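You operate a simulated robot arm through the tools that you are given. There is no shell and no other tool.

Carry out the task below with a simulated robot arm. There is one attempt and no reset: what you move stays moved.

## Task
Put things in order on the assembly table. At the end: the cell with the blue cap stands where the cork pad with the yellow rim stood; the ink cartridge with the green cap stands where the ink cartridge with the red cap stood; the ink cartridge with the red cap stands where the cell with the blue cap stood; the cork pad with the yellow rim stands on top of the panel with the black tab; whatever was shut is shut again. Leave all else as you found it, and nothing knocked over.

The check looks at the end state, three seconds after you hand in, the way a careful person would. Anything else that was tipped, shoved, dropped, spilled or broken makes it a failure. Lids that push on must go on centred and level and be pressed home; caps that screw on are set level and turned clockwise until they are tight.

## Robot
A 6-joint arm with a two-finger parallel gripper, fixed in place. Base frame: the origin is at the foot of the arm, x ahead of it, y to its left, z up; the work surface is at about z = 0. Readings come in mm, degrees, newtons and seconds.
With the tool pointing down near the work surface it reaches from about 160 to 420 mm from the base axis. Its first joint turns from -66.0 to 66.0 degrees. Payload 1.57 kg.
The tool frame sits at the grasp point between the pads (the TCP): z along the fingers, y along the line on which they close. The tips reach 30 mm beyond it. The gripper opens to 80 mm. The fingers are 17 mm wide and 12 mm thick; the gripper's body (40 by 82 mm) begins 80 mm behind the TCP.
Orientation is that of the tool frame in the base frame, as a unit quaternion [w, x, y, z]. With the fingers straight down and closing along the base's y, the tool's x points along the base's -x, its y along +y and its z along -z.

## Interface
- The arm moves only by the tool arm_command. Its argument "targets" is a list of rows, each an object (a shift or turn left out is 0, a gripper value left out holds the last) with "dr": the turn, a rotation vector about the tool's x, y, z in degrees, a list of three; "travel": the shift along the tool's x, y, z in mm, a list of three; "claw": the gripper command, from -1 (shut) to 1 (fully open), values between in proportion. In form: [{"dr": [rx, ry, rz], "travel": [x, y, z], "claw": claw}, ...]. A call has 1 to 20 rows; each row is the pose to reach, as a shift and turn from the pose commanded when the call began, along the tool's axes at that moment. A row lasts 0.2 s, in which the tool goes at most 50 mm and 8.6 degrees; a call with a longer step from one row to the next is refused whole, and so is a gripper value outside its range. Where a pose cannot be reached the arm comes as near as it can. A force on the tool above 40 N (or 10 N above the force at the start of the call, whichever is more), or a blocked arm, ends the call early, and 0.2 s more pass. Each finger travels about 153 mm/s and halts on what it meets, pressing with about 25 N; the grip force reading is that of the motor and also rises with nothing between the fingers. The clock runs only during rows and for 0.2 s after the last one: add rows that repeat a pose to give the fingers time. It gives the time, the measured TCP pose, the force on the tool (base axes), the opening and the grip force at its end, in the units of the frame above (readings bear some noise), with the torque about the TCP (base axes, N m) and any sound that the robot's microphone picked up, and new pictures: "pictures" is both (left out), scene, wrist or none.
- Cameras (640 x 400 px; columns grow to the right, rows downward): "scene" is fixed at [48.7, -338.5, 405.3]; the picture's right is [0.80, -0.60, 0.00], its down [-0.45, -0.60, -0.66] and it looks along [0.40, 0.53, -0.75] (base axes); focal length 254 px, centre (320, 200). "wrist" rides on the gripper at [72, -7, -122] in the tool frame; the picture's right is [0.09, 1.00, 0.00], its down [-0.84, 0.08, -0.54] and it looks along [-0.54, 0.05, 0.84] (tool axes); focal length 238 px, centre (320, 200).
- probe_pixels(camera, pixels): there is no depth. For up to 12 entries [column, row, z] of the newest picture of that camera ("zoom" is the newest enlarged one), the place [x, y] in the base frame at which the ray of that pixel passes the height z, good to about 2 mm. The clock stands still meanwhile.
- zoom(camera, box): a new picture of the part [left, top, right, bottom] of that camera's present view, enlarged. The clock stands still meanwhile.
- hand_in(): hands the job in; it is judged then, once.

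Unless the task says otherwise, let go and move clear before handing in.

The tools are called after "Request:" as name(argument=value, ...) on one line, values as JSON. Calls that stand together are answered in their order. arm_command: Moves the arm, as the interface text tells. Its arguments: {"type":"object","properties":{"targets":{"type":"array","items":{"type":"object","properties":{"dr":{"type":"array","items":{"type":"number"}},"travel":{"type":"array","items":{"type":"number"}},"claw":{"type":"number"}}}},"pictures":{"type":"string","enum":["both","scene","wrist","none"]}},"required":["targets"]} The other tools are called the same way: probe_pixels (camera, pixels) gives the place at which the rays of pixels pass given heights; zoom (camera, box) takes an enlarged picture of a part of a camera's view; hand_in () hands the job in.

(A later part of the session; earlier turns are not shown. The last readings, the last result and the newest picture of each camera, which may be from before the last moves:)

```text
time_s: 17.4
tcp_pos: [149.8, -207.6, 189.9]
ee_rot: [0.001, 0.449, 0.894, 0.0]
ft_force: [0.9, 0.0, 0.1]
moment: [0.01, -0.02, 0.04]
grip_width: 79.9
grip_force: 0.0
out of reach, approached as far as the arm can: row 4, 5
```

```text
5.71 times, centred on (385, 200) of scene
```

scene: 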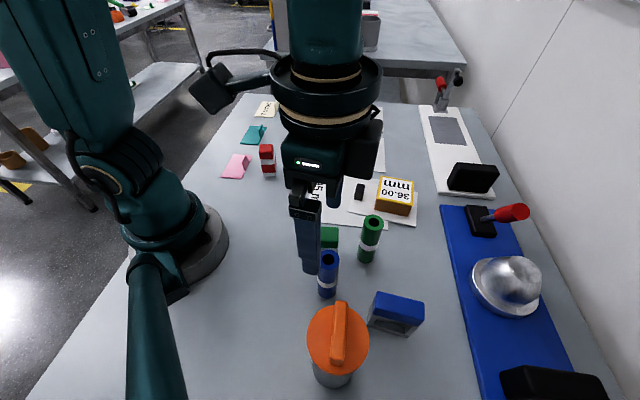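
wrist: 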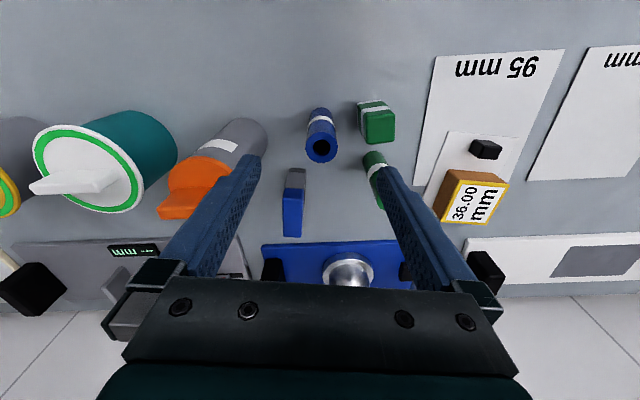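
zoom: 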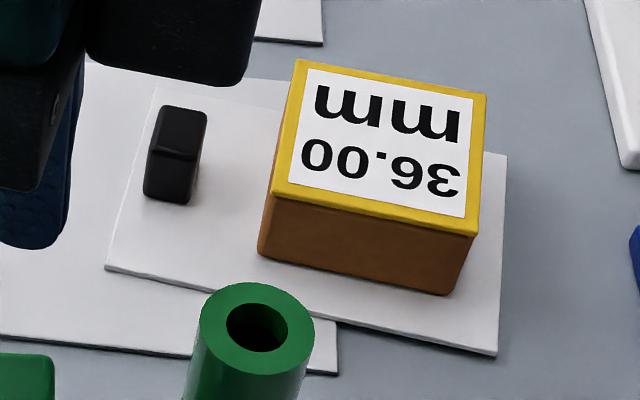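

The sheets are about 2.5 mm thick with the 120 mm sheet's edge running through the cork's old centre, so I'll later set the cell with its centre a few mm onto the sheet to stand level. Next I move above the cell at (197.3, −308.7), z≈140, with the fingers closing across its width.

Request:
arm_command(targets=[{"travel": [-27, -5.7, 0], "claw": 1}, {"travel": [-54, -11.4, 10]}, {"travel": [-82, -17, 20]}, {"travel": [-109.4, -22.7, 35]}, {"travel": [-109.4, -22.7, 50]}, {"travel": [-109.4, -22.7, 50]}], pictures="both")

Request:
zoom(camera="wrist", box=[250, 80, 390, 200])

```text
time_s: 18.8
tcp_pos: [196.5, -311.0, 137.1]
ee_rot: [0.001, 0.449, 0.894, 0.0]
ft_force: [0.2, -0.1, 1.0]
moment: [0.01, -0.02, 0.0]
grip_width: 80.2
grip_force: 0.0
```

scene: 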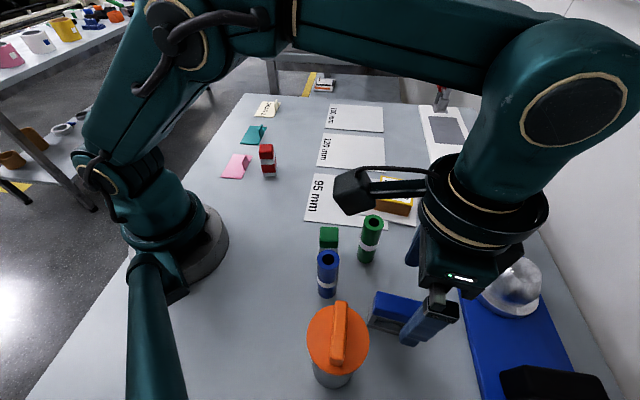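
wrist: 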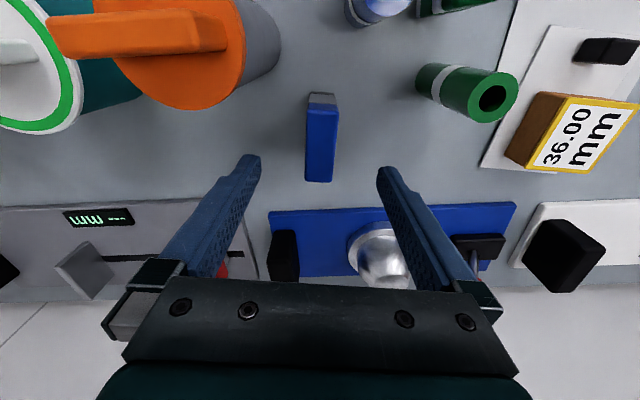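

```text
3.33 times, centred on (320, 140) of wrist
```

zoom: 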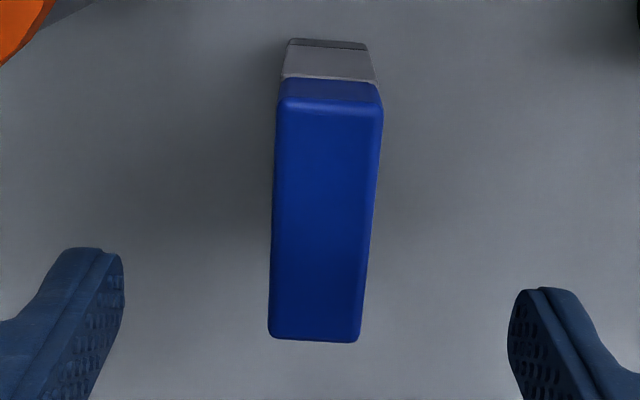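

The cell's cap lies straight below between the fingers (zoom (268–384, 105–340)), nicely aligned. I'll probe its corners and, with the scene view unobstructed, the 120 mm sheet edge.

Request:
probe_pixels(camera="zoom", pixels=[[276, 102, 78], [384, 106, 78], [360, 342, 78], [268, 336, 78], [290, 40, 0], [366, 45, 0]])

Request:
zoom(camera="scene", box=[300, 120, 400, 185])

```text
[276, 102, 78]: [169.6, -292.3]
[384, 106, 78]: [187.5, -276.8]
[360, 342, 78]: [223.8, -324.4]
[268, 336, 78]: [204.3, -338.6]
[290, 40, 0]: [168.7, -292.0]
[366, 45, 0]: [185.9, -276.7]
```

```text
6.15 times, centred on (350, 152) of scene
```

zoom: 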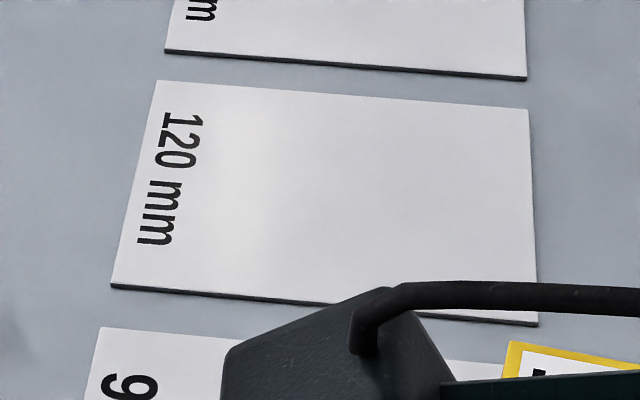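

The cell is centred at about (196.3, −308.0), ~24×59 mm, 78 mm tall. Now I'll probe the 120 mm sheet's text-side edge.

Request:
probe_pixels(camera="zoom", pixels=[[157, 81, 2.5], [111, 284, 2.5], [528, 110, 2.5], [537, 318, 2.5], [135, 180, 2.5], [111, 290, 0]])

```text
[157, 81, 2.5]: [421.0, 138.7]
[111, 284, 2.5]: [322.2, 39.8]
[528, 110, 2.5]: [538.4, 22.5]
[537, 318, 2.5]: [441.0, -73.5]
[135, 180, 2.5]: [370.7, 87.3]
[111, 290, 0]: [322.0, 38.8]
```

The cork's old centre lies ~4 mm off the 120 mm sheet's edge (edge line x−y≈282.5, direction 45°). Next I centre over the cell (+3 mm tool x) and descend to TCP z≈52, fingers fully open around it.

Request:
arm_command(targets=[{"travel": [3, 0.8, 15], "claw": 1}, {"travel": [3, 0.8, 32]}, {"travel": [3, 0.8, 50]}, {"travel": [3, 0.8, 66]}, {"travel": [3, 0.8, 78]}, {"travel": [3, 0.8, 85]}, {"travel": [3, 0.8, 85]}], pictures="both")

```text
time_s: 20.4
tcp_pos: [195.9, -307.3, 53.3]
ee_rot: [0.0, 0.449, 0.894, 0.0]
ft_force: [0.3, -0.3, -0.7]
moment: [-0.03, 0.01, -0.03]
grip_width: 80.1
grip_force: 0.1
```

scene: 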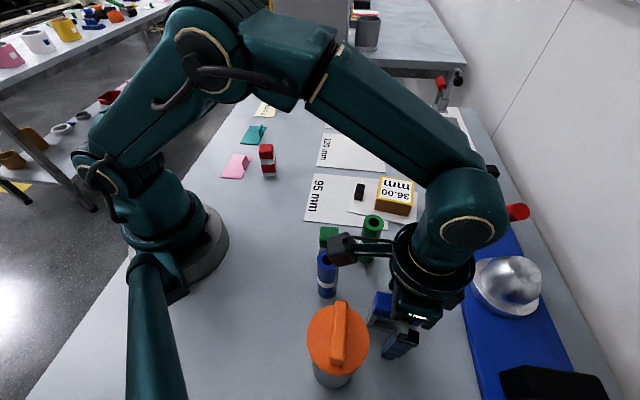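
wrist: 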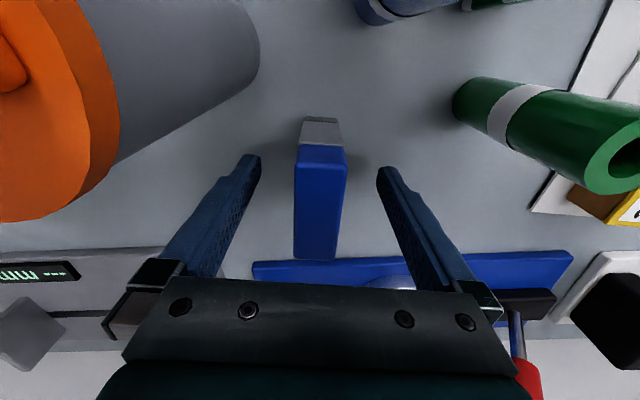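

The cell is centred between the fingers (wrist (295–347,145–260)). I'll close slowly onto it.

Request:
arm_command(targets=[{"claw": 0.6}, {"claw": 0.2}, {"claw": -0.1}, {"claw": -0.3}, {"claw": -0.5}, {"claw": -0.65}, {"claw": -0.65}], pictures="wrist")

```text
time_s: 22.0
tcp_pos: [195.0, -307.0, 53.1]
ee_rot: [0.001, 0.449, 0.894, 0.0]
ft_force: [0.1, 0.5, 1.3]
moment: [0.04, 0.02, 0.03]
grip_width: 23.7
grip_force: 25.3
```

wrist: 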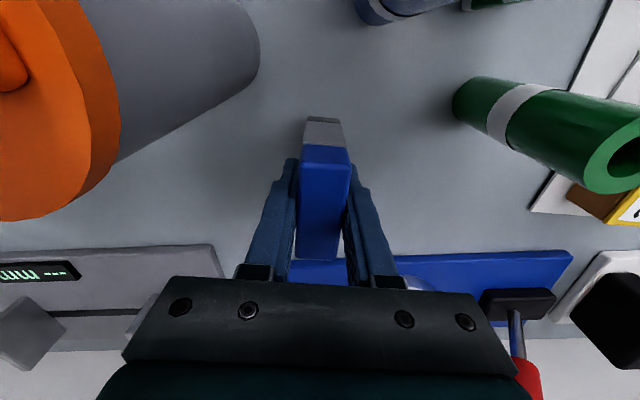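

Held at 23.7 mm with 25 N. I'll lift slowly, first checking that body and cap come up together.

Request:
arm_command(targets=[{"travel": [0, 0, -4]}, {"travel": [0, 0, -12]}, {"travel": [0, 0, -24]}, {"travel": [0, 0, -40]}, {"travel": [0, 0, -60]}, {"travel": [0, 0, -60]}], pictures="both")

Request:
zoom(camera="scene", box=[330, 250, 450, 350])

```text
time_s: 23.4
tcp_pos: [195.5, -308.1, 114.6]
ee_rot: [0.001, 0.448, 0.894, 0.0]
ft_force: [-0.5, 0.7, -1.2]
moment: [0.01, 0.0, 0.0]
grip_width: 23.7
grip_force: 25.1
```

scene: 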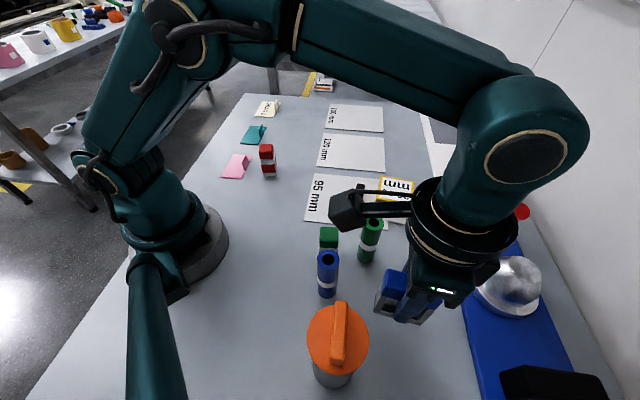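
wrist: 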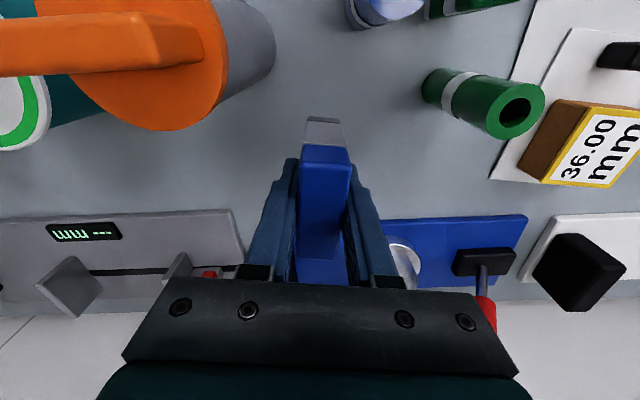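

```text
4.00 times, centred on (390, 300) of scene
```

zoom: 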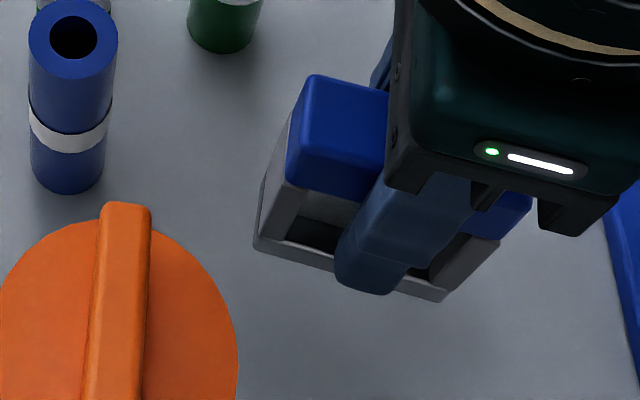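

Cap and frame came up as one piece, held level. I'll raise it to z≈184 and carry it most of the way towards the cork's old place, passing high above the tubes.

Request:
arm_command(targets=[{"travel": [0, 0, -25]}, {"travel": [0, 0, -50]}, {"travel": [5, 9, -70]}, {"travel": [22, 39, -70]}, {"travel": [40, 72, -70]}, {"travel": [58, 105, -70]}, {"travel": [77, 138, -70]}, {"travel": [95, 171, -70]}, {"travel": [113, 204, -70]}, {"travel": [131, 237, -70]}, {"travel": [149, 269, -70]}, {"travel": [163, 294, -70]}, {"travel": [163, 294, -70]}], pictures="both")

```text
time_s: 26.2
tcp_pos: [332.4, -0.9, 183.4]
ee_rot: [0.0, 0.449, 0.894, 0.0]
ft_force: [0.1, -0.5, -1.7]
moment: [-0.03, -0.02, -0.01]
grip_width: 23.4
grip_force: 24.9
```

scene: 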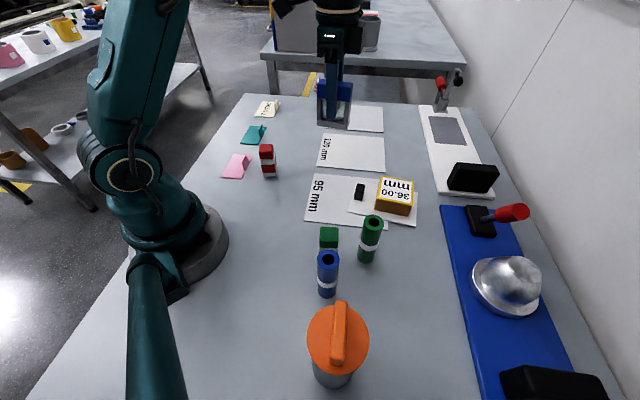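
wrist: 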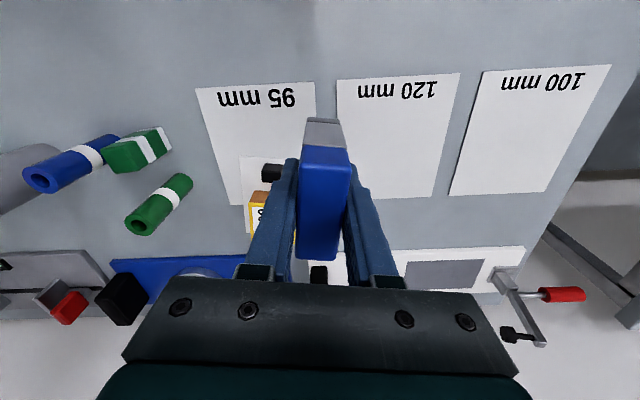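

The cell is carried safely; the 120 mm sheet's text edge shows at wrist (337,80)–(460,73). I'll probe that edge again from this view to refine it.

Request:
zoom(camera="wrist", box=[320, 50, 480, 150])

Request:
probe_pixels(camera="wrist", pixels=[[337, 80.5, 2.5], [460, 72.5, 2.5], [398, 76.5, 2.5]])

Request:
zoom(camera="scene", box=[300, 120, 400, 185])

Request:
probe_pixels(camera="zoom", pixels=[[157, 81, 2.5], [111, 284, 2.5], [134, 182, 2.5]])

```text
4.00 times, centred on (400, 100) of wrist
```

zoom: 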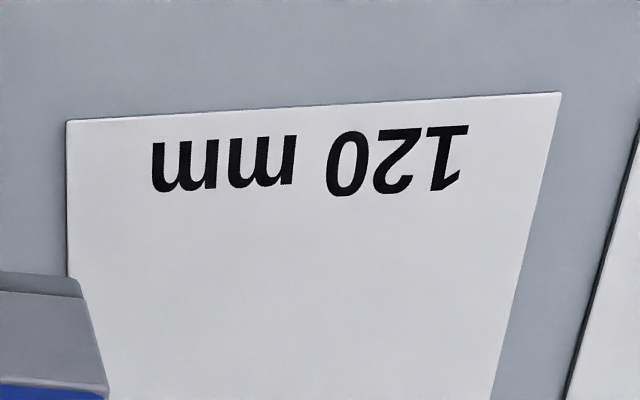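

```text
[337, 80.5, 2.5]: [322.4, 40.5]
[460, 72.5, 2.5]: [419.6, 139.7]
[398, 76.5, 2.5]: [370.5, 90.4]
```

```text
6.15 times, centred on (350, 152) of scene
```

zoom: 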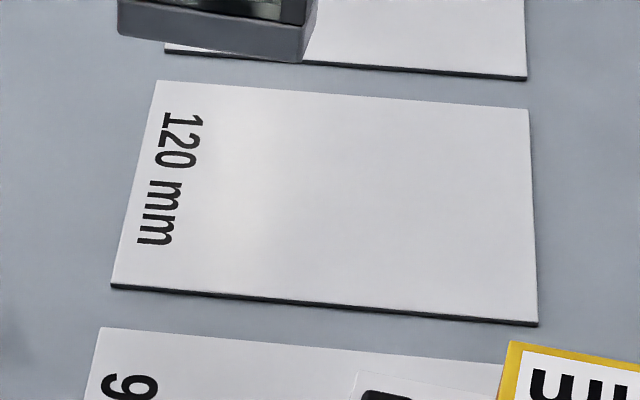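

```text
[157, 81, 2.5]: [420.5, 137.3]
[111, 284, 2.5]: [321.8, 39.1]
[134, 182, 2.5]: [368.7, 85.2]
```

Both cameras put the edge at x−y≈282, so the cork's centre was ~4.5 mm off it; the pad itself leaned over the edge. I'll move above the spot (377,105), z≈130, turning 8.2° so the cell's long side is square to the edge.

Request:
arm_command(targets=[{"travel": [14, 25, 10], "dr": [0, 0, -2]}, {"travel": [29, 50, 22], "dr": [0, 0, -4]}, {"travel": [44, 75, 35], "dr": [0, 0, -6]}, {"travel": [57.8, 99.4, 48], "dr": [0, 0, -8.2]}, {"travel": [57.8, 99.4, 53], "dr": [0, 0, -8.2]}, {"travel": [57.8, 99.4, 53], "dr": [0, 0, -8.2]}], pictures="both")

```text
time_s: 27.6
tcp_pos: [377.8, 104.3, 130.7]
ee_rot: [0.0, 0.383, 0.924, 0.0]
ft_force: [-0.1, 0.2, -0.6]
moment: [0.01, 0.01, 0.0]
grip_width: 23.8
grip_force: 24.9
```

scene: 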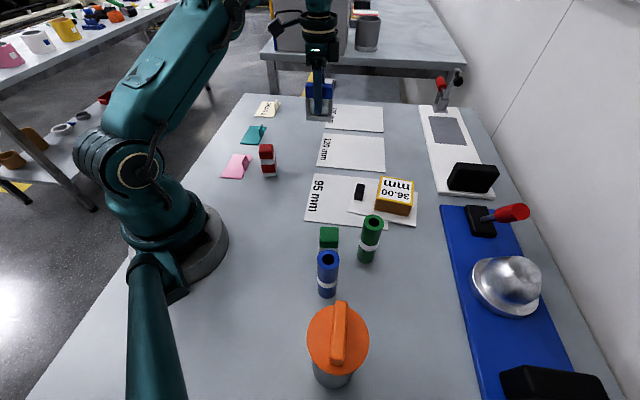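
wrist: 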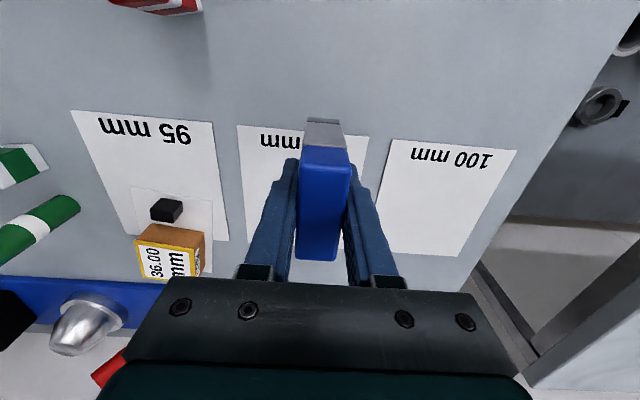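

Yaw is 45°, square to the sheet edge. I'll lean the tool 4.5° to match the resting slope over the edge and come down to about 7 mm above contact.

Request:
arm_command(targets=[{"travel": [0, 0, 12], "dr": [0, -1.5, 0]}, {"travel": [0, 0, 26], "dr": [0, -3, 0]}, {"travel": [0, 0, 40], "dr": [0, -4.5, 0]}, {"travel": [0, 0, 54], "dr": [0, -4.5, 0]}, {"travel": [0, 0, 64], "dr": [0, -4.5, 0]}, {"travel": [0, 0, 68], "dr": [0, -4.5, 0]}, {"travel": [0, 0, 68], "dr": [0, -4.5, 0]}], pictures="both")

Request:
zoom(camera="scene", box=[285, 90, 385, 175])

```text
time_s: 29.2
tcp_pos: [379.0, 104.8, 62.2]
ee_rot: [0.037, 0.384, 0.923, -0.015]
ft_force: [-0.5, 0.0, -1.7]
moment: [0.04, 0.02, -0.02]
grip_width: 23.7
grip_force: 24.6
```

scene: 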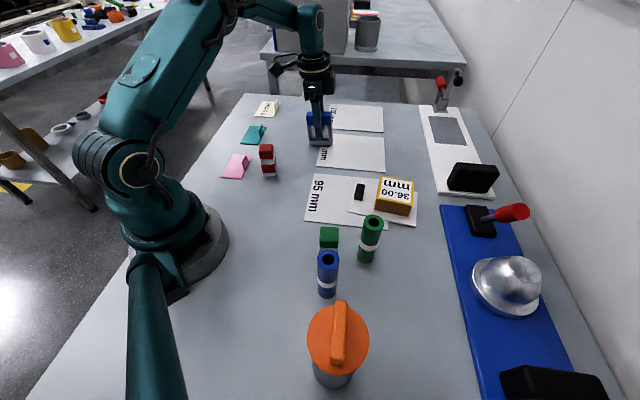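
wrist: 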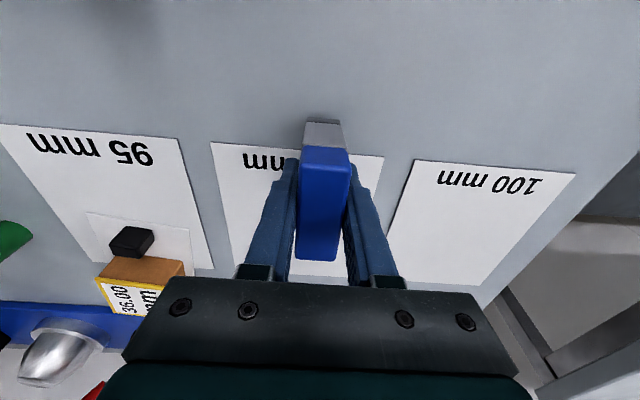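

```text
4.71 times, centred on (335, 132) of scene
```

zoom: 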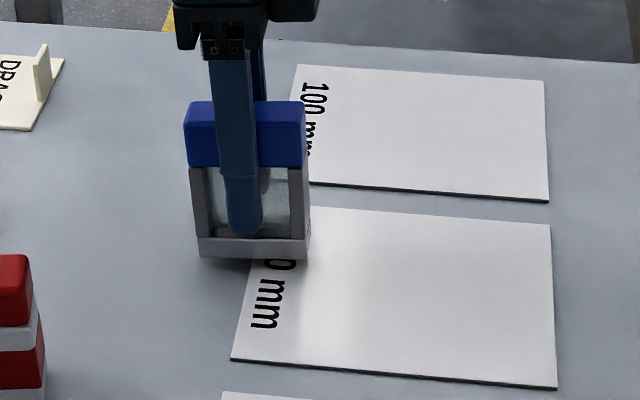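

The cell hovers ~7 mm above the spot, base centre about (382,102), leaning as intended. I'll nudge 1.3 mm towards the table side and lower in small steps to contact.

Request:
arm_command(targets=[{"travel": [1.3, -0.5, 2]}, {"travel": [1.3, -0.5, 4]}, {"travel": [1.3, -0.5, 5.5]}, {"travel": [1.3, -0.5, 5.5]}], pictures="none")

```text
time_s: 30.2
tcp_pos: [378.1, 104.5, 57.2]
ee_rot: [0.038, 0.383, 0.923, -0.016]
ft_force: [0.1, -0.2, -0.6]
moment: [0.0, -0.01, -0.01]
grip_width: 23.5
grip_force: 25.5
```

Request:
arm_command(targets=[{"travel": [0, 0, 0.7]}, {"travel": [0, 0, 1.4]}, {"travel": [0, 0, 1.4]}], pictures="none")

```text
time_s: 31.0
tcp_pos: [378.3, 105.5, 56.3]
ee_rot: [0.038, 0.383, 0.923, -0.016]
ft_force: [-8.3, 1.1, 21.8]
moment: [-0.01, 0.41, 0.02]
grip_width: 23.6
grip_force: 24.3
```

Contact at 21.8 N, acting close to the cell's base centre (the sheet edge), with the low end about touching the table. I'll ease up 0.7 mm to unload and open the fingers slowly.

Request:
arm_command(targets=[{"travel": [0, 0, -0.7]}, {"travel": [0, 0, -0.7], "claw": -0.38}, {"travel": [0, 0, -0.7], "claw": -0.34}, {"travel": [0, 0, -0.7], "claw": -0.28}, {"travel": [0, 0, -0.7], "claw": -0.2}, {"travel": [0, 0, -0.7], "claw": -0.2}], pictures="both")

Request:
zoom(camera="scene", box=[285, 90, 385, 175])

Request:
zoom(camera="wrist", box=[240, 80, 400, 280])

```text
time_s: 32.4
tcp_pos: [377.8, 105.4, 56.6]
ee_rot: [0.037, 0.383, 0.923, -0.015]
ft_force: [-0.3, -0.4, 0.3]
moment: [0.0, 0.03, 0.01]
grip_width: 32.1
grip_force: 0.0
```

scene: 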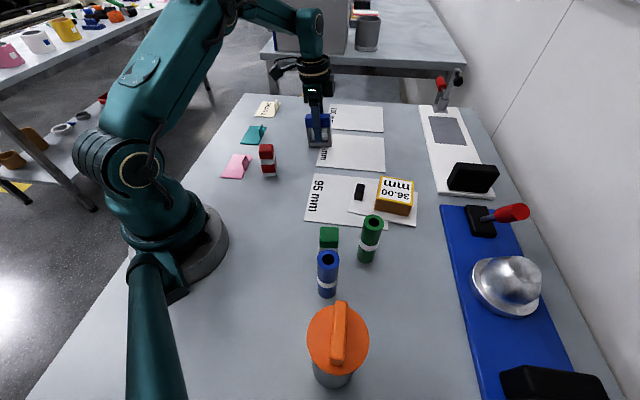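
wrist: 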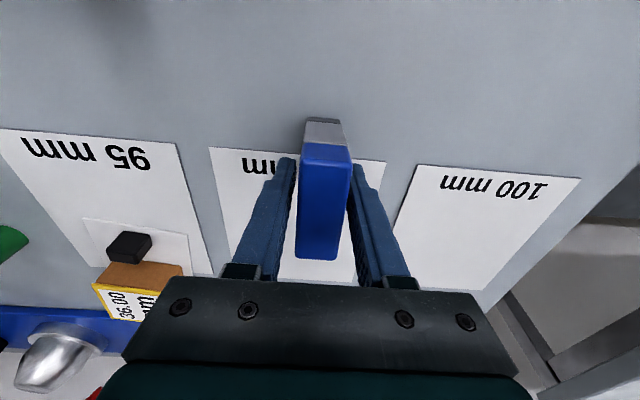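

```text
4.71 times, centred on (335, 132) of scene
```

zoom: 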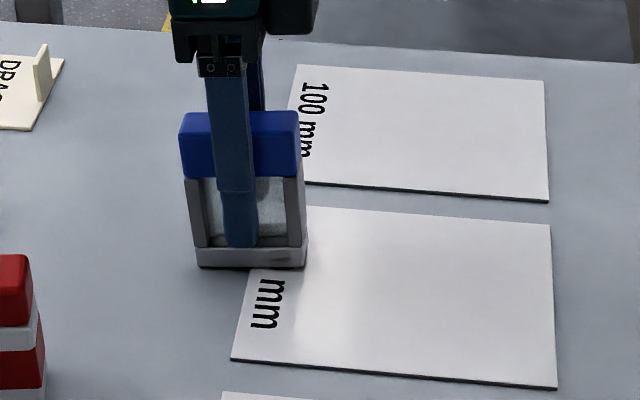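

```text
2.00 times, centred on (320, 180) of wrist
```

zoom: 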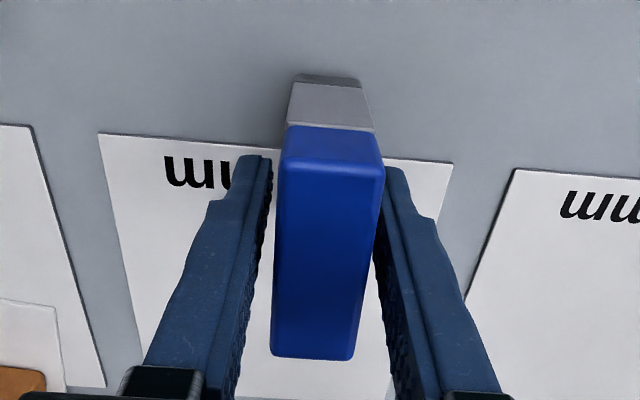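

The cell stands on its own, leaning slightly with the sheet edge. I'll open a bit wider and back straight out along the tool axis, then straighten the tool.

Request:
arm_command(targets=[{"travel": [0, 0, -0.7], "claw": 0.1}, {"travel": [0, 0, -10], "claw": 0.3}, {"travel": [0, 0, -30]}, {"travel": [0, 0, -55]}, {"travel": [0, 0, -80], "dr": [0, 2, 0]}, {"travel": [10, -10, -85], "dr": [0, 4.5, 0]}, {"travel": [50, -20, -90], "dr": [0, 4.5, 0]}, {"travel": [90, -40, -90], "dr": [0, 4.5, 0]}, {"travel": [90, -40, -90], "dr": [0, 4.5, 0]}], pictures="both")

Request:
zoom(camera="scene", box=[285, 90, 385, 175])

Request:
zoom(camera="wrist", box=[240, 80, 400, 280])

```text
time_s: 34.4
tcp_pos: [278.6, 145.9, 138.9]
ee_rot: [0.001, 0.384, 0.923, -0.001]
ft_force: [-0.1, -0.2, 0.3]
moment: [-0.01, 0.05, 0.02]
grip_width: 52.0
grip_force: 0.0
```

scene: 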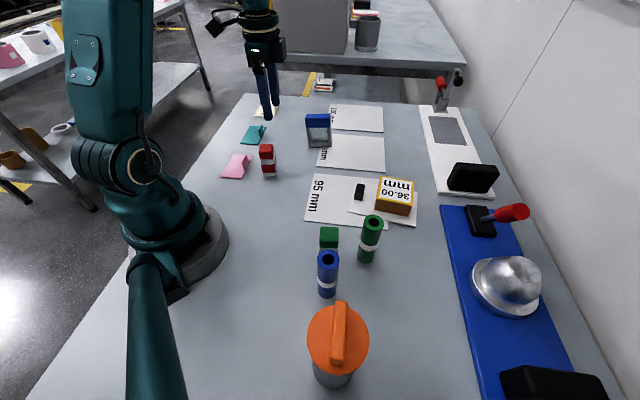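
wrist: 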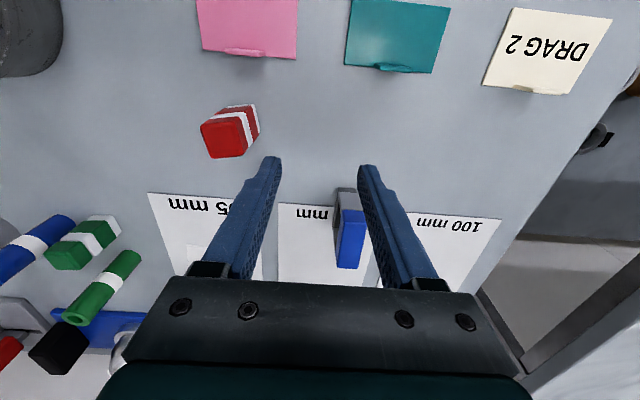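

```text
4.71 times, centred on (335, 132) of scene
```

zoom: 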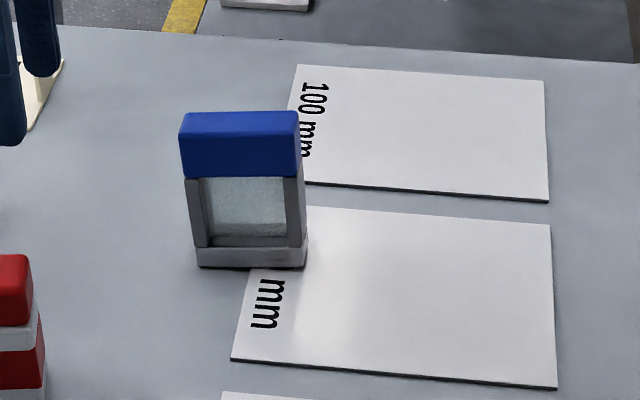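

```text
2.00 times, centred on (320, 180) of wrist
```

zoom: 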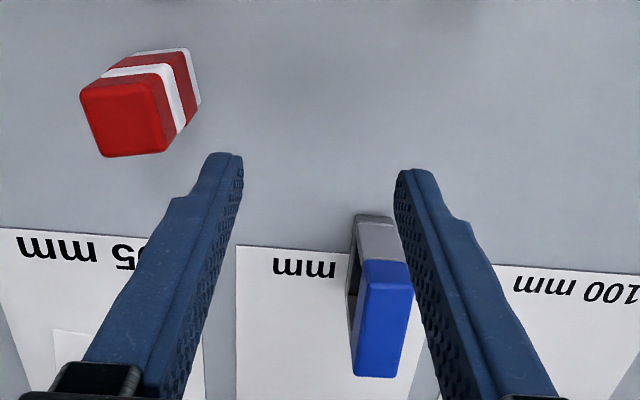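

The cell stands freely at the cork's old place. Next is the red cartridge: I'll zoom on it from both cameras to triangulate its position and height.

Request:
zoom(camera="scene", box=[248, 138, 290, 182])

Request:
zoom(camera="wrist", box=[190, 92, 270, 168])

```text
9.09 times, centred on (269, 160) of scene
```

zoom: 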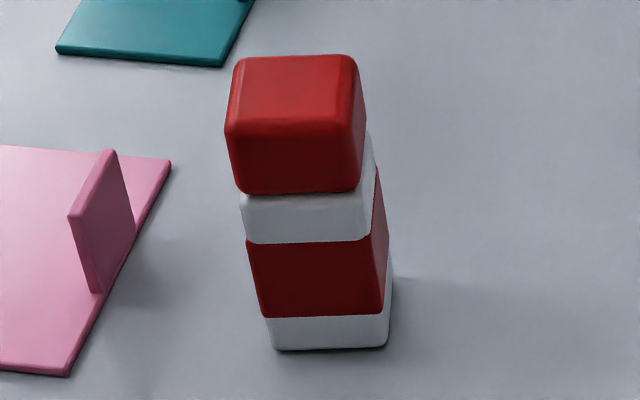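

```text
5.26 times, centred on (230, 130) of wrist
```

zoom: 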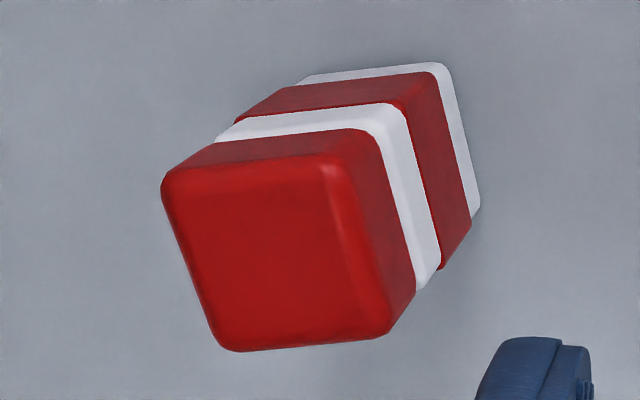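

Request:
probe_pixels(camera="wrist", pixels=[[200.15, 125.8, 55], [232.85, 122.0, 55], [243.7, 155.3, 55], [211.9, 158.5, 55], [200.15, 125.8, 65], [232.85, 122.0, 65], [243.7, 155.3, 65], [211.9, 158.5, 65], [252.8, 104.0, 0], [260.4, 131.9, 0], [225.8, 107.2, 0]])

Request:
probe_pixels(camera="scene", pixels=[[260, 144.6, 55], [272.85, 144.2, 55], [273.6, 151.4, 55], [258.9, 152.5, 55], [260, 144.6, 65], [272.85, 144.2, 65], [273.6, 151.4, 65], [258.9, 152.5, 65], [264.05, 176.5, 0], [276.5, 175.95, 0], [276.9, 168.25, 0]])

```text
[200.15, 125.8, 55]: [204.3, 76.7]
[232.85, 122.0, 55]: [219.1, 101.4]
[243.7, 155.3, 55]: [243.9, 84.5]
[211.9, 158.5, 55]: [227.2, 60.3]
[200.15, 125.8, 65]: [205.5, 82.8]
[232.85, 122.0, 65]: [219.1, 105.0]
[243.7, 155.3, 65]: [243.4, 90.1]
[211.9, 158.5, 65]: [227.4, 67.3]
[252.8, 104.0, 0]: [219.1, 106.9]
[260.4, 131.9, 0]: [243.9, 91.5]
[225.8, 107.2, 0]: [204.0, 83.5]
```

```text
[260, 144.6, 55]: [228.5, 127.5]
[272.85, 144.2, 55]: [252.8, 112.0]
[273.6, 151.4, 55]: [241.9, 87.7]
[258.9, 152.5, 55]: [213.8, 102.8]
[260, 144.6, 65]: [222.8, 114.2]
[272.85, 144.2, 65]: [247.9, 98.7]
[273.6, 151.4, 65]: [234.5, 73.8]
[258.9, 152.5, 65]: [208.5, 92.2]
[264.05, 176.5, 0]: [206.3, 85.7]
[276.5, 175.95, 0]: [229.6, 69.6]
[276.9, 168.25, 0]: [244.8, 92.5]
```

The red cartridge is ~27×29 mm, 70 mm tall, centred near (224.2, 88.6), one side at ~58°. I'll move above it at z≈130 with the fingers turned to close along 58°.

Request:
arm_command(targets=[{"travel": [-0.7, -26, 2], "dr": [0, 0, -4.5], "claw": 0.4}, {"travel": [-1.4, -53, 4], "dr": [0, 0, -9]}, {"travel": [-2, -79, 7], "dr": [0, 0, -13]}, {"travel": [-2, -79, 7], "dr": [0, 0, -13]}], pictures="wrist")

Request:
zoom(camera="wrist", box=[260, 90, 380, 200])

```text
time_s: 35.4
tcp_pos: [226.4, 88.3, 131.5]
ee_rot: [0.001, 0.276, 0.961, 0.0]
ft_force: [-0.3, 0.0, 0.5]
moment: [0.0, -0.03, 0.0]
grip_width: 56.1
grip_force: 0.1
```

wrist: 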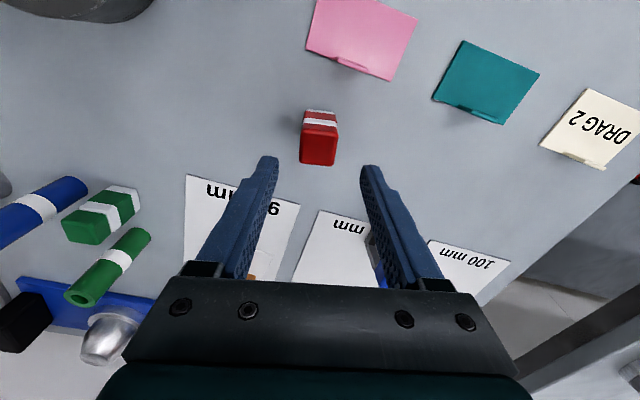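

```text
3.64 times, centred on (320, 145) of wrist
```

zoom: 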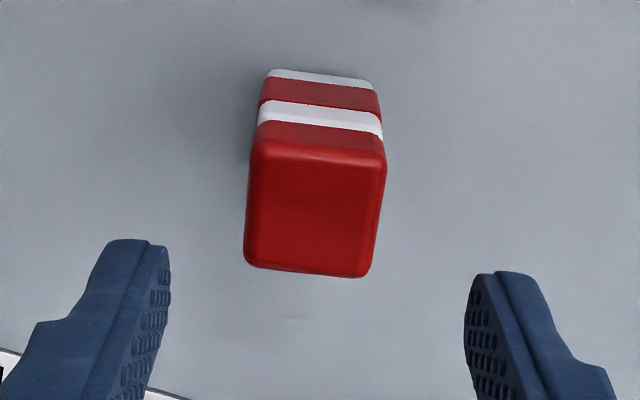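

Request:
probe_pixels(camera="zoom", pixels=[[251, 145, 70], [387, 158, 70], [371, 279, 70], [243, 266, 70], [267, 70, 0], [373, 82, 0]])

```text
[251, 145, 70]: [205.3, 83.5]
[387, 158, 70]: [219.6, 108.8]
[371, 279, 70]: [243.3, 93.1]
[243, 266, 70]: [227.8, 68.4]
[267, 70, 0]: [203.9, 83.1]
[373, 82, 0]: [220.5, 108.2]
```

The red cartridge's centre computes to (224.0, 88.5), 2 mm from the tool axis and aligned. I'll correct and descend to TCP z≈45, then close.

Request:
arm_command(targets=[{"travel": [2.1, -1.1, 15], "dr": [0, 0, -0.7], "claw": 0.4}, {"travel": [2.1, -1.1, 32], "dr": [0, 0, -0.7]}, {"travel": [2.1, -1.1, 50], "dr": [0, 0, -0.7]}, {"travel": [2.1, -1.1, 68], "dr": [0, 0, -0.7]}, {"travel": [2.1, -1.1, 80], "dr": [0, 0, -0.7]}, {"travel": [2.1, -1.1, 86], "dr": [0, 0, -0.7]}, {"travel": [2.1, -1.1, 86], "dr": [0, 0, -0.7]}], pictures="both")

```text
time_s: 37.0
tcp_pos: [224.8, 88.8, 45.5]
ee_rot: [0.001, 0.27, 0.963, 0.0]
ft_force: [-0.6, -0.5, -0.7]
moment: [0.01, -0.04, 0.01]
grip_width: 56.0
grip_force: 0.0
```

scene: 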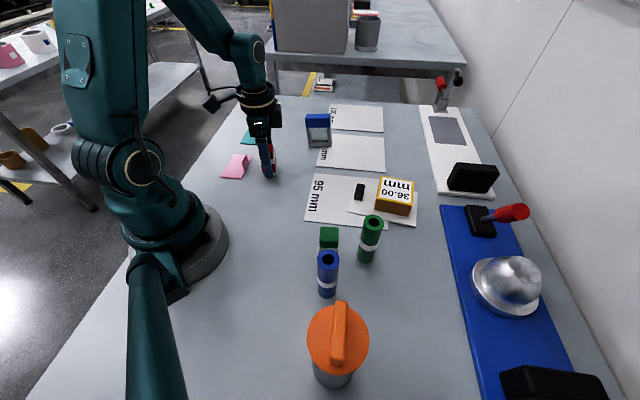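
wrist: 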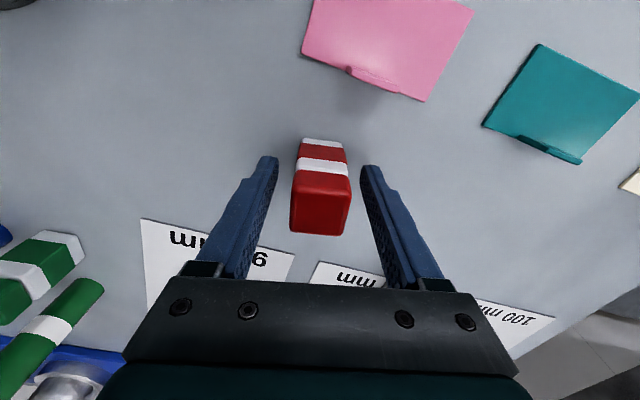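

The red cartridge is centred between the fingers (wrist (290–352,140–237)). I'll close on it and lift a little to check.

Request:
arm_command(targets=[{"claw": 0.1}, {"claw": -0.1}, {"claw": -0.3}, {"claw": -0.5}, {"claw": -0.55}, {"claw": -0.55}], pictures="none")

Request:
arm_command(targets=[{"travel": [0, 0, -4]}, {"travel": [0, 0, -12]}, {"travel": [0, 0, -25]}, {"travel": [0, 0, -45]}, {"travel": [0, 0, -45]}], pictures="both")

Request:
zoom(camera="scene", box=[235, 120, 305, 190])

```text
time_s: 38.4
tcp_pos: [224.0, 88.6, 46.2]
ee_rot: [0.001, 0.271, 0.963, -0.001]
ft_force: [-0.2, 0.7, -0.3]
moment: [0.01, 0.0, -0.01]
grip_width: 29.6
grip_force: 24.7
```

```text
time_s: 39.6
tcp_pos: [224.0, 88.3, 91.2]
ee_rot: [0.001, 0.269, 0.963, -0.002]
ft_force: [-0.4, 0.2, -0.8]
moment: [-0.02, -0.02, 0.0]
grip_width: 29.4
grip_force: 24.8
```

scene: 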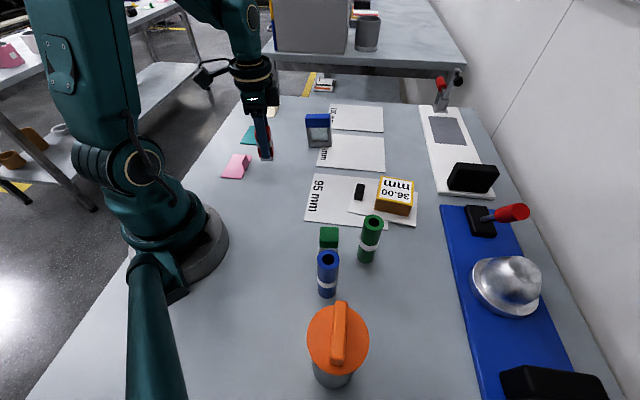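
wrist: 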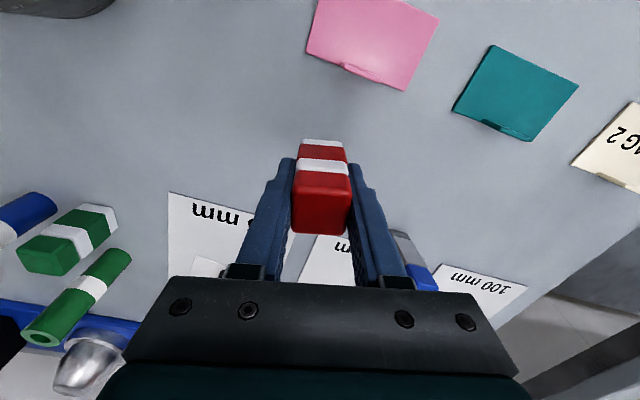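

```text
5.71 times, centred on (270, 155) of scene
```

zoom: 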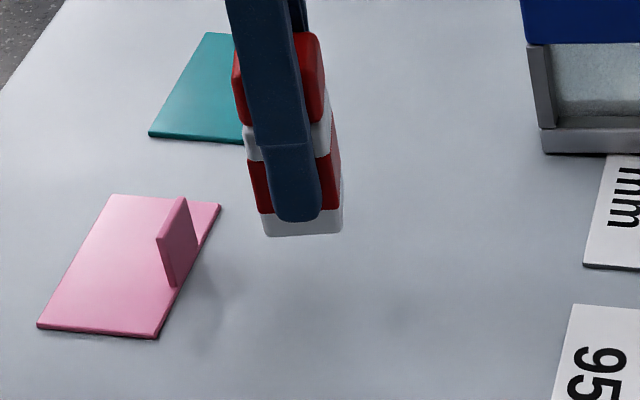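

The whole cartridge lifts as one; grip reference is TCP 46 mm above its base. I'll raise it and carry it to above the cell's old place (196, −307.8), turning to 37°.

Request:
arm_command(targets=[{"travel": [0, 0, -30]}, {"travel": [0, 0, -65]}, {"travel": [-5, -10, -94], "dr": [0, 0, 2]}, {"travel": [-20, -38, -94], "dr": [0, 0, 4]}, {"travel": [-37, -71, -94], "dr": [0, 0, 6]}, {"travel": [-54, -104, -94], "dr": [0, 0, 8]}, {"travel": [-71, -137, -94], "dr": [0, 0, 10]}, {"travel": [-88, -170, -94], "dr": [0, 0, 12]}, {"travel": [-105, -203, -94], "dr": [0, 0, 14]}, {"travel": [-122, -236, -94], "dr": [0, 0, 16]}, {"travel": [-139, -269, -94], "dr": [0, 0, 18]}, {"travel": [-156, -302, -94], "dr": [0, 0, 20]}, {"travel": [-172, -332, -90], "dr": [0, 0, 21.6]}, {"travel": [-182.5, -352.8, -75], "dr": [0, 0, 21.6]}, {"travel": [-182.5, -352.8, -60], "dr": [0, 0, 21.6]}, {"travel": [-182.5, -352.8, -60], "dr": [0, 0, 21.6]}], pictures="both")

```text
time_s: 43.0
tcp_pos: [196.0, -308.2, 151.1]
ee_rot: [0.0, 0.447, 0.895, -0.001]
ft_force: [-0.8, 0.0, -0.2]
moment: [0.01, -0.02, 0.02]
grip_width: 29.2
grip_force: 25.2
```

scene: 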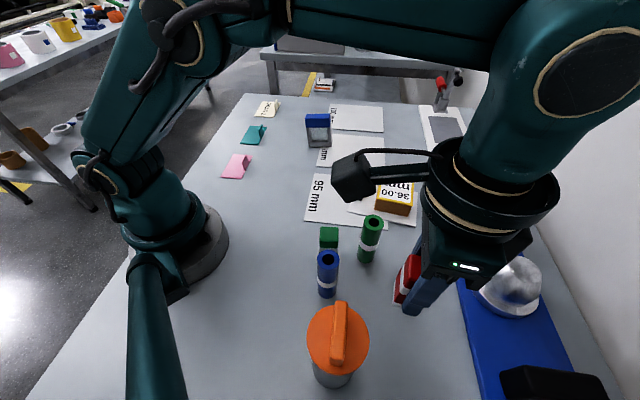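
wrist: 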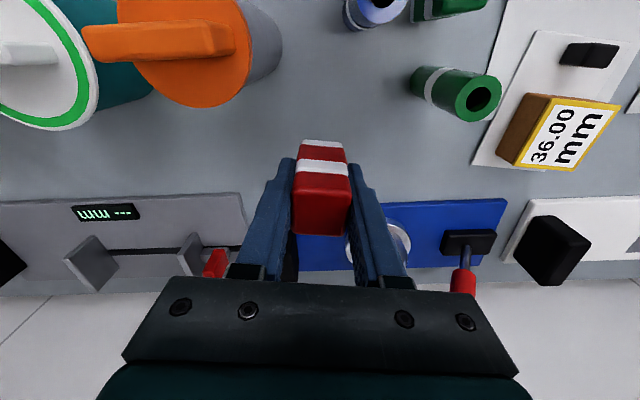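

The cartridge is over the cell's old place with free table around it. I'll descend to about 5 mm above contact.

Request:
arm_command(targets=[{"travel": [0, 0, 18]}, {"travel": [0, 0, 36]}, {"travel": [0, 0, 54]}, {"travel": [0, 0, 72]}, {"travel": [0, 0, 86]}, {"travel": [0, 0, 95]}, {"travel": [0, 0, 100]}, {"travel": [0, 0, 100]}], pictures="none")

Request:
arm_command(targets=[{"travel": [0, 0, 1.5]}, {"travel": [0, 0, 3]}, {"travel": [0, 0, 3]}], pictures="both")

```text
time_s: 44.8
tcp_pos: [196.7, -308.4, 51.9]
ee_rot: [0.0, 0.446, 0.895, 0.0]
ft_force: [0.5, -0.5, -0.8]
moment: [0.01, -0.01, -0.02]
grip_width: 29.7
grip_force: 24.6
```

```text
time_s: 45.6
tcp_pos: [195.7, -307.1, 47.8]
ee_rot: [0.002, 0.446, 0.895, 0.0]
ft_force: [-0.4, -0.1, -0.5]
moment: [0.04, 0.0, 0.0]
grip_width: 29.6
grip_force: 25.3
```

scene: 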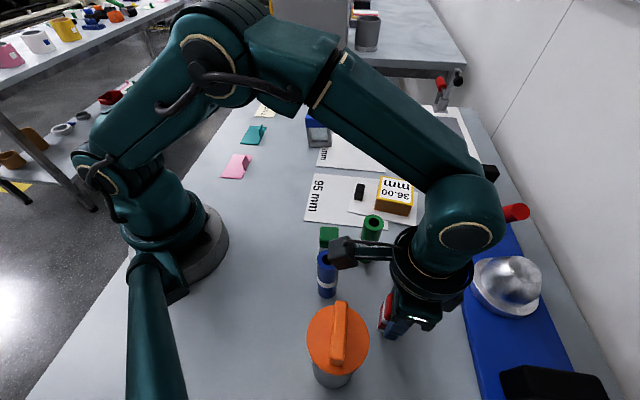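
wrist: 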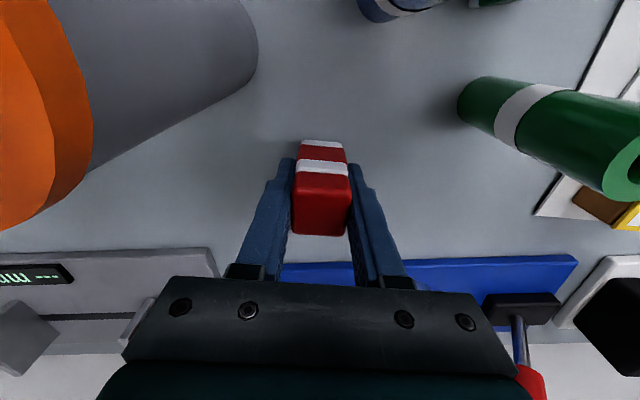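

No contact yet at z=47.8, so I'll lower in half-millimetre steps until I feel the table.

Request:
arm_command(targets=[{"travel": [0, 0, 0.6]}, {"travel": [0, 0, 1.2]}, {"travel": [0, 0, 1.2]}], pictures="none")

```text
time_s: 46.4
tcp_pos: [195.8, -308.1, 47.8]
ee_rot: [0.0, 0.447, 0.895, 0.0]
ft_force: [0.2, 0.6, -0.4]
moment: [-0.01, 0.01, -0.02]
grip_width: 29.4
grip_force: 24.4
```

Request:
arm_command(targets=[{"travel": [0, 0, 0.6]}, {"travel": [0, 0, 1.2]}, {"travel": [0, 0, 1.2]}], pictures="none")

```text
time_s: 47.2
tcp_pos: [196.2, -308.1, 45.9]
ee_rot: [0.001, 0.446, 0.895, -0.001]
ft_force: [0.0, 0.7, 0.1]
moment: [-0.01, 0.0, -0.02]
grip_width: 29.3
grip_force: 24.8
```

Request:
arm_command(targets=[{"travel": [0, 0, 0.4]}, {"travel": [0, 0, 0.8]}, {"travel": [0, 0, 0.8]}], pictures="none")

```text
time_s: 48.0
tcp_pos: [197.0, -308.5, 45.8]
ee_rot: [0.001, 0.445, 0.895, -0.001]
ft_force: [-0.7, 6.5, 17.6]
moment: [0.32, 0.05, -0.02]
grip_width: 29.6
grip_force: 25.1
```

Contact: 17.6 N on the table. I'll ease off 0.4 mm and open slowly, then check.

Request:
arm_command(targets=[{"travel": [0, 0, -0.4]}, {"travel": [0, 0, -0.4], "claw": -0.24}, {"travel": [0, 0, -0.4], "claw": -0.18}, {"travel": [0, 0, -0.4], "claw": -0.08}, {"travel": [0, 0, -0.4], "claw": 0.1}, {"travel": [0, 0, -0.4], "claw": 0.2}, {"travel": [0, 0, -0.4], "claw": 0.2}], pictures="wrist")

```text
time_s: 49.6
tcp_pos: [196.9, -307.8, 46.0]
ee_rot: [0.001, 0.447, 0.895, -0.001]
ft_force: [-0.1, 0.3, 0.2]
moment: [-0.03, -0.05, 0.01]
grip_width: 47.9
grip_force: 0.0
```

wrist: 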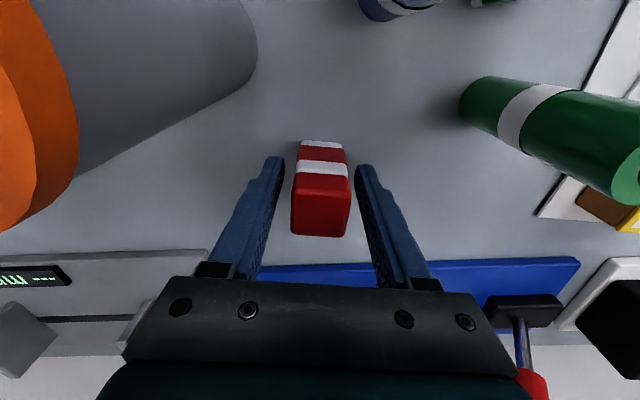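

The red cartridge stands free. I'll lift straight up and move to a survey pose to measure the green cartridge between the tubes.

Request:
arm_command(targets=[{"travel": [0, 0, -10], "claw": 0.2}, {"travel": [0, 0, -35]}, {"travel": [0, 0, -70]}, {"travel": [0, 0, -110]}, {"travel": [0, 0, -144]}, {"travel": [36, 18, -144]}, {"travel": [72, 36, -144]}, {"travel": [108, 54, -144]}, {"travel": [144, 71, -144]}, {"travel": [180.6, 89.2, -144]}, {"travel": [180.6, 89.2, -144]}], pictures="both")

Request:
zoom(camera="wrist", box=[240, 120, 400, 260])

Request:
zoom(camera="scene", box=[350, 260, 450, 350])

```text
time_s: 52.0
tcp_pos: [159.4, -110.6, 191.3]
ee_rot: [0.001, 0.446, 0.895, 0.0]
ft_force: [0.0, 0.5, 0.0]
moment: [0.02, 0.0, 0.02]
grip_width: 48.2
grip_force: 0.1
```

scene: 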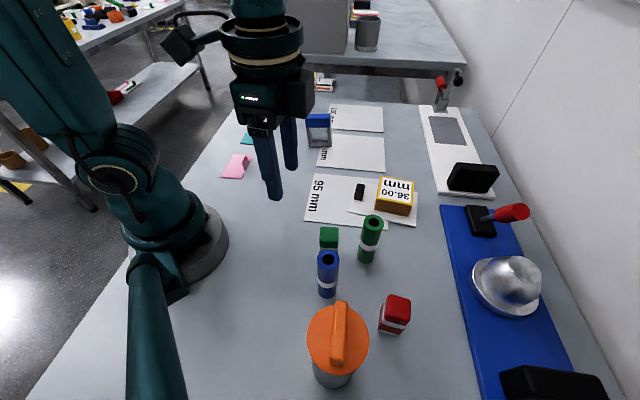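
wrist: 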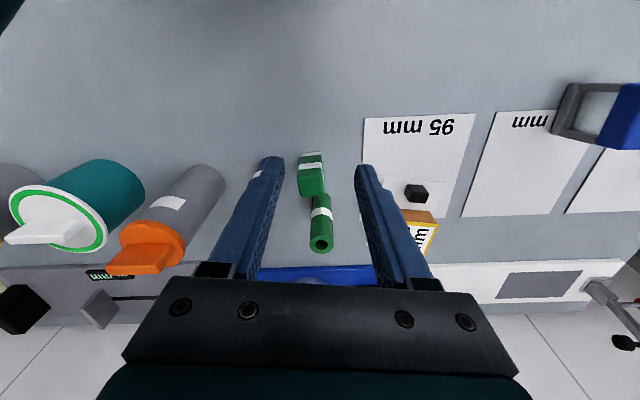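

```text
2.86 times, centred on (320, 190) of wrist
```

zoom: 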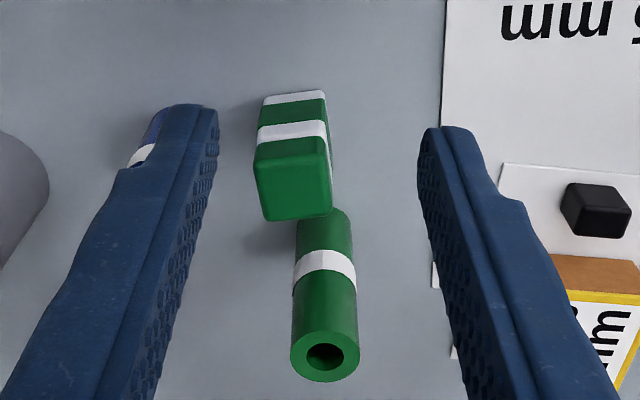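

```text
4.44 times, centred on (400, 305) of scene
```

zoom: 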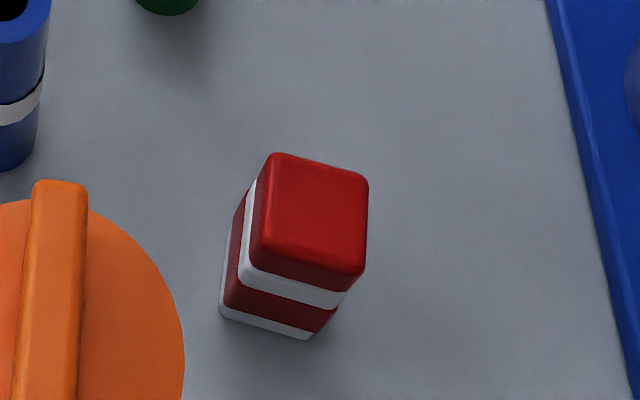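

The red cartridge stands upright at the cell's old place. Now I'll probe the green cartridge's cap and base corners plus the neighbouring tubes.

Request:
probe_pixels(camera="wrist", pixels=[[296.6, 174.5, 70], [322.1, 172, 70], [324.8, 195, 70], [300.2, 198, 70], [300.4, 153.8, 0], [321.7, 151.7, 0], [312.5, 200, 0], [331, 199, 0], [311, 251, 88], [331, 250, 88]])

Request:
zoom(camera="scene", box=[305, 205, 395, 305])

```text
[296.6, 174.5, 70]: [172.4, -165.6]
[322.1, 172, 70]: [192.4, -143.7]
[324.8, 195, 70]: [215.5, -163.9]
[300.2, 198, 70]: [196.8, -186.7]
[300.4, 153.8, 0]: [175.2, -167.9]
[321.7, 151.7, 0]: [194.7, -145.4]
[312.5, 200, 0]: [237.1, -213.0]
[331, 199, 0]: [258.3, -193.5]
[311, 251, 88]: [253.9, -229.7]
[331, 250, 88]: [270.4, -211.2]
```

```text
4.00 times, centred on (350, 255) of scene
```

zoom: 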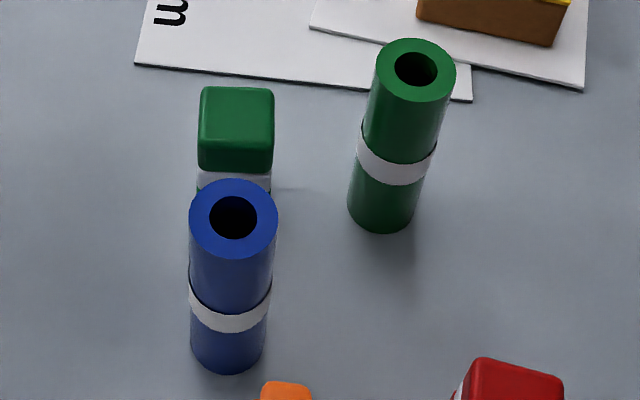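

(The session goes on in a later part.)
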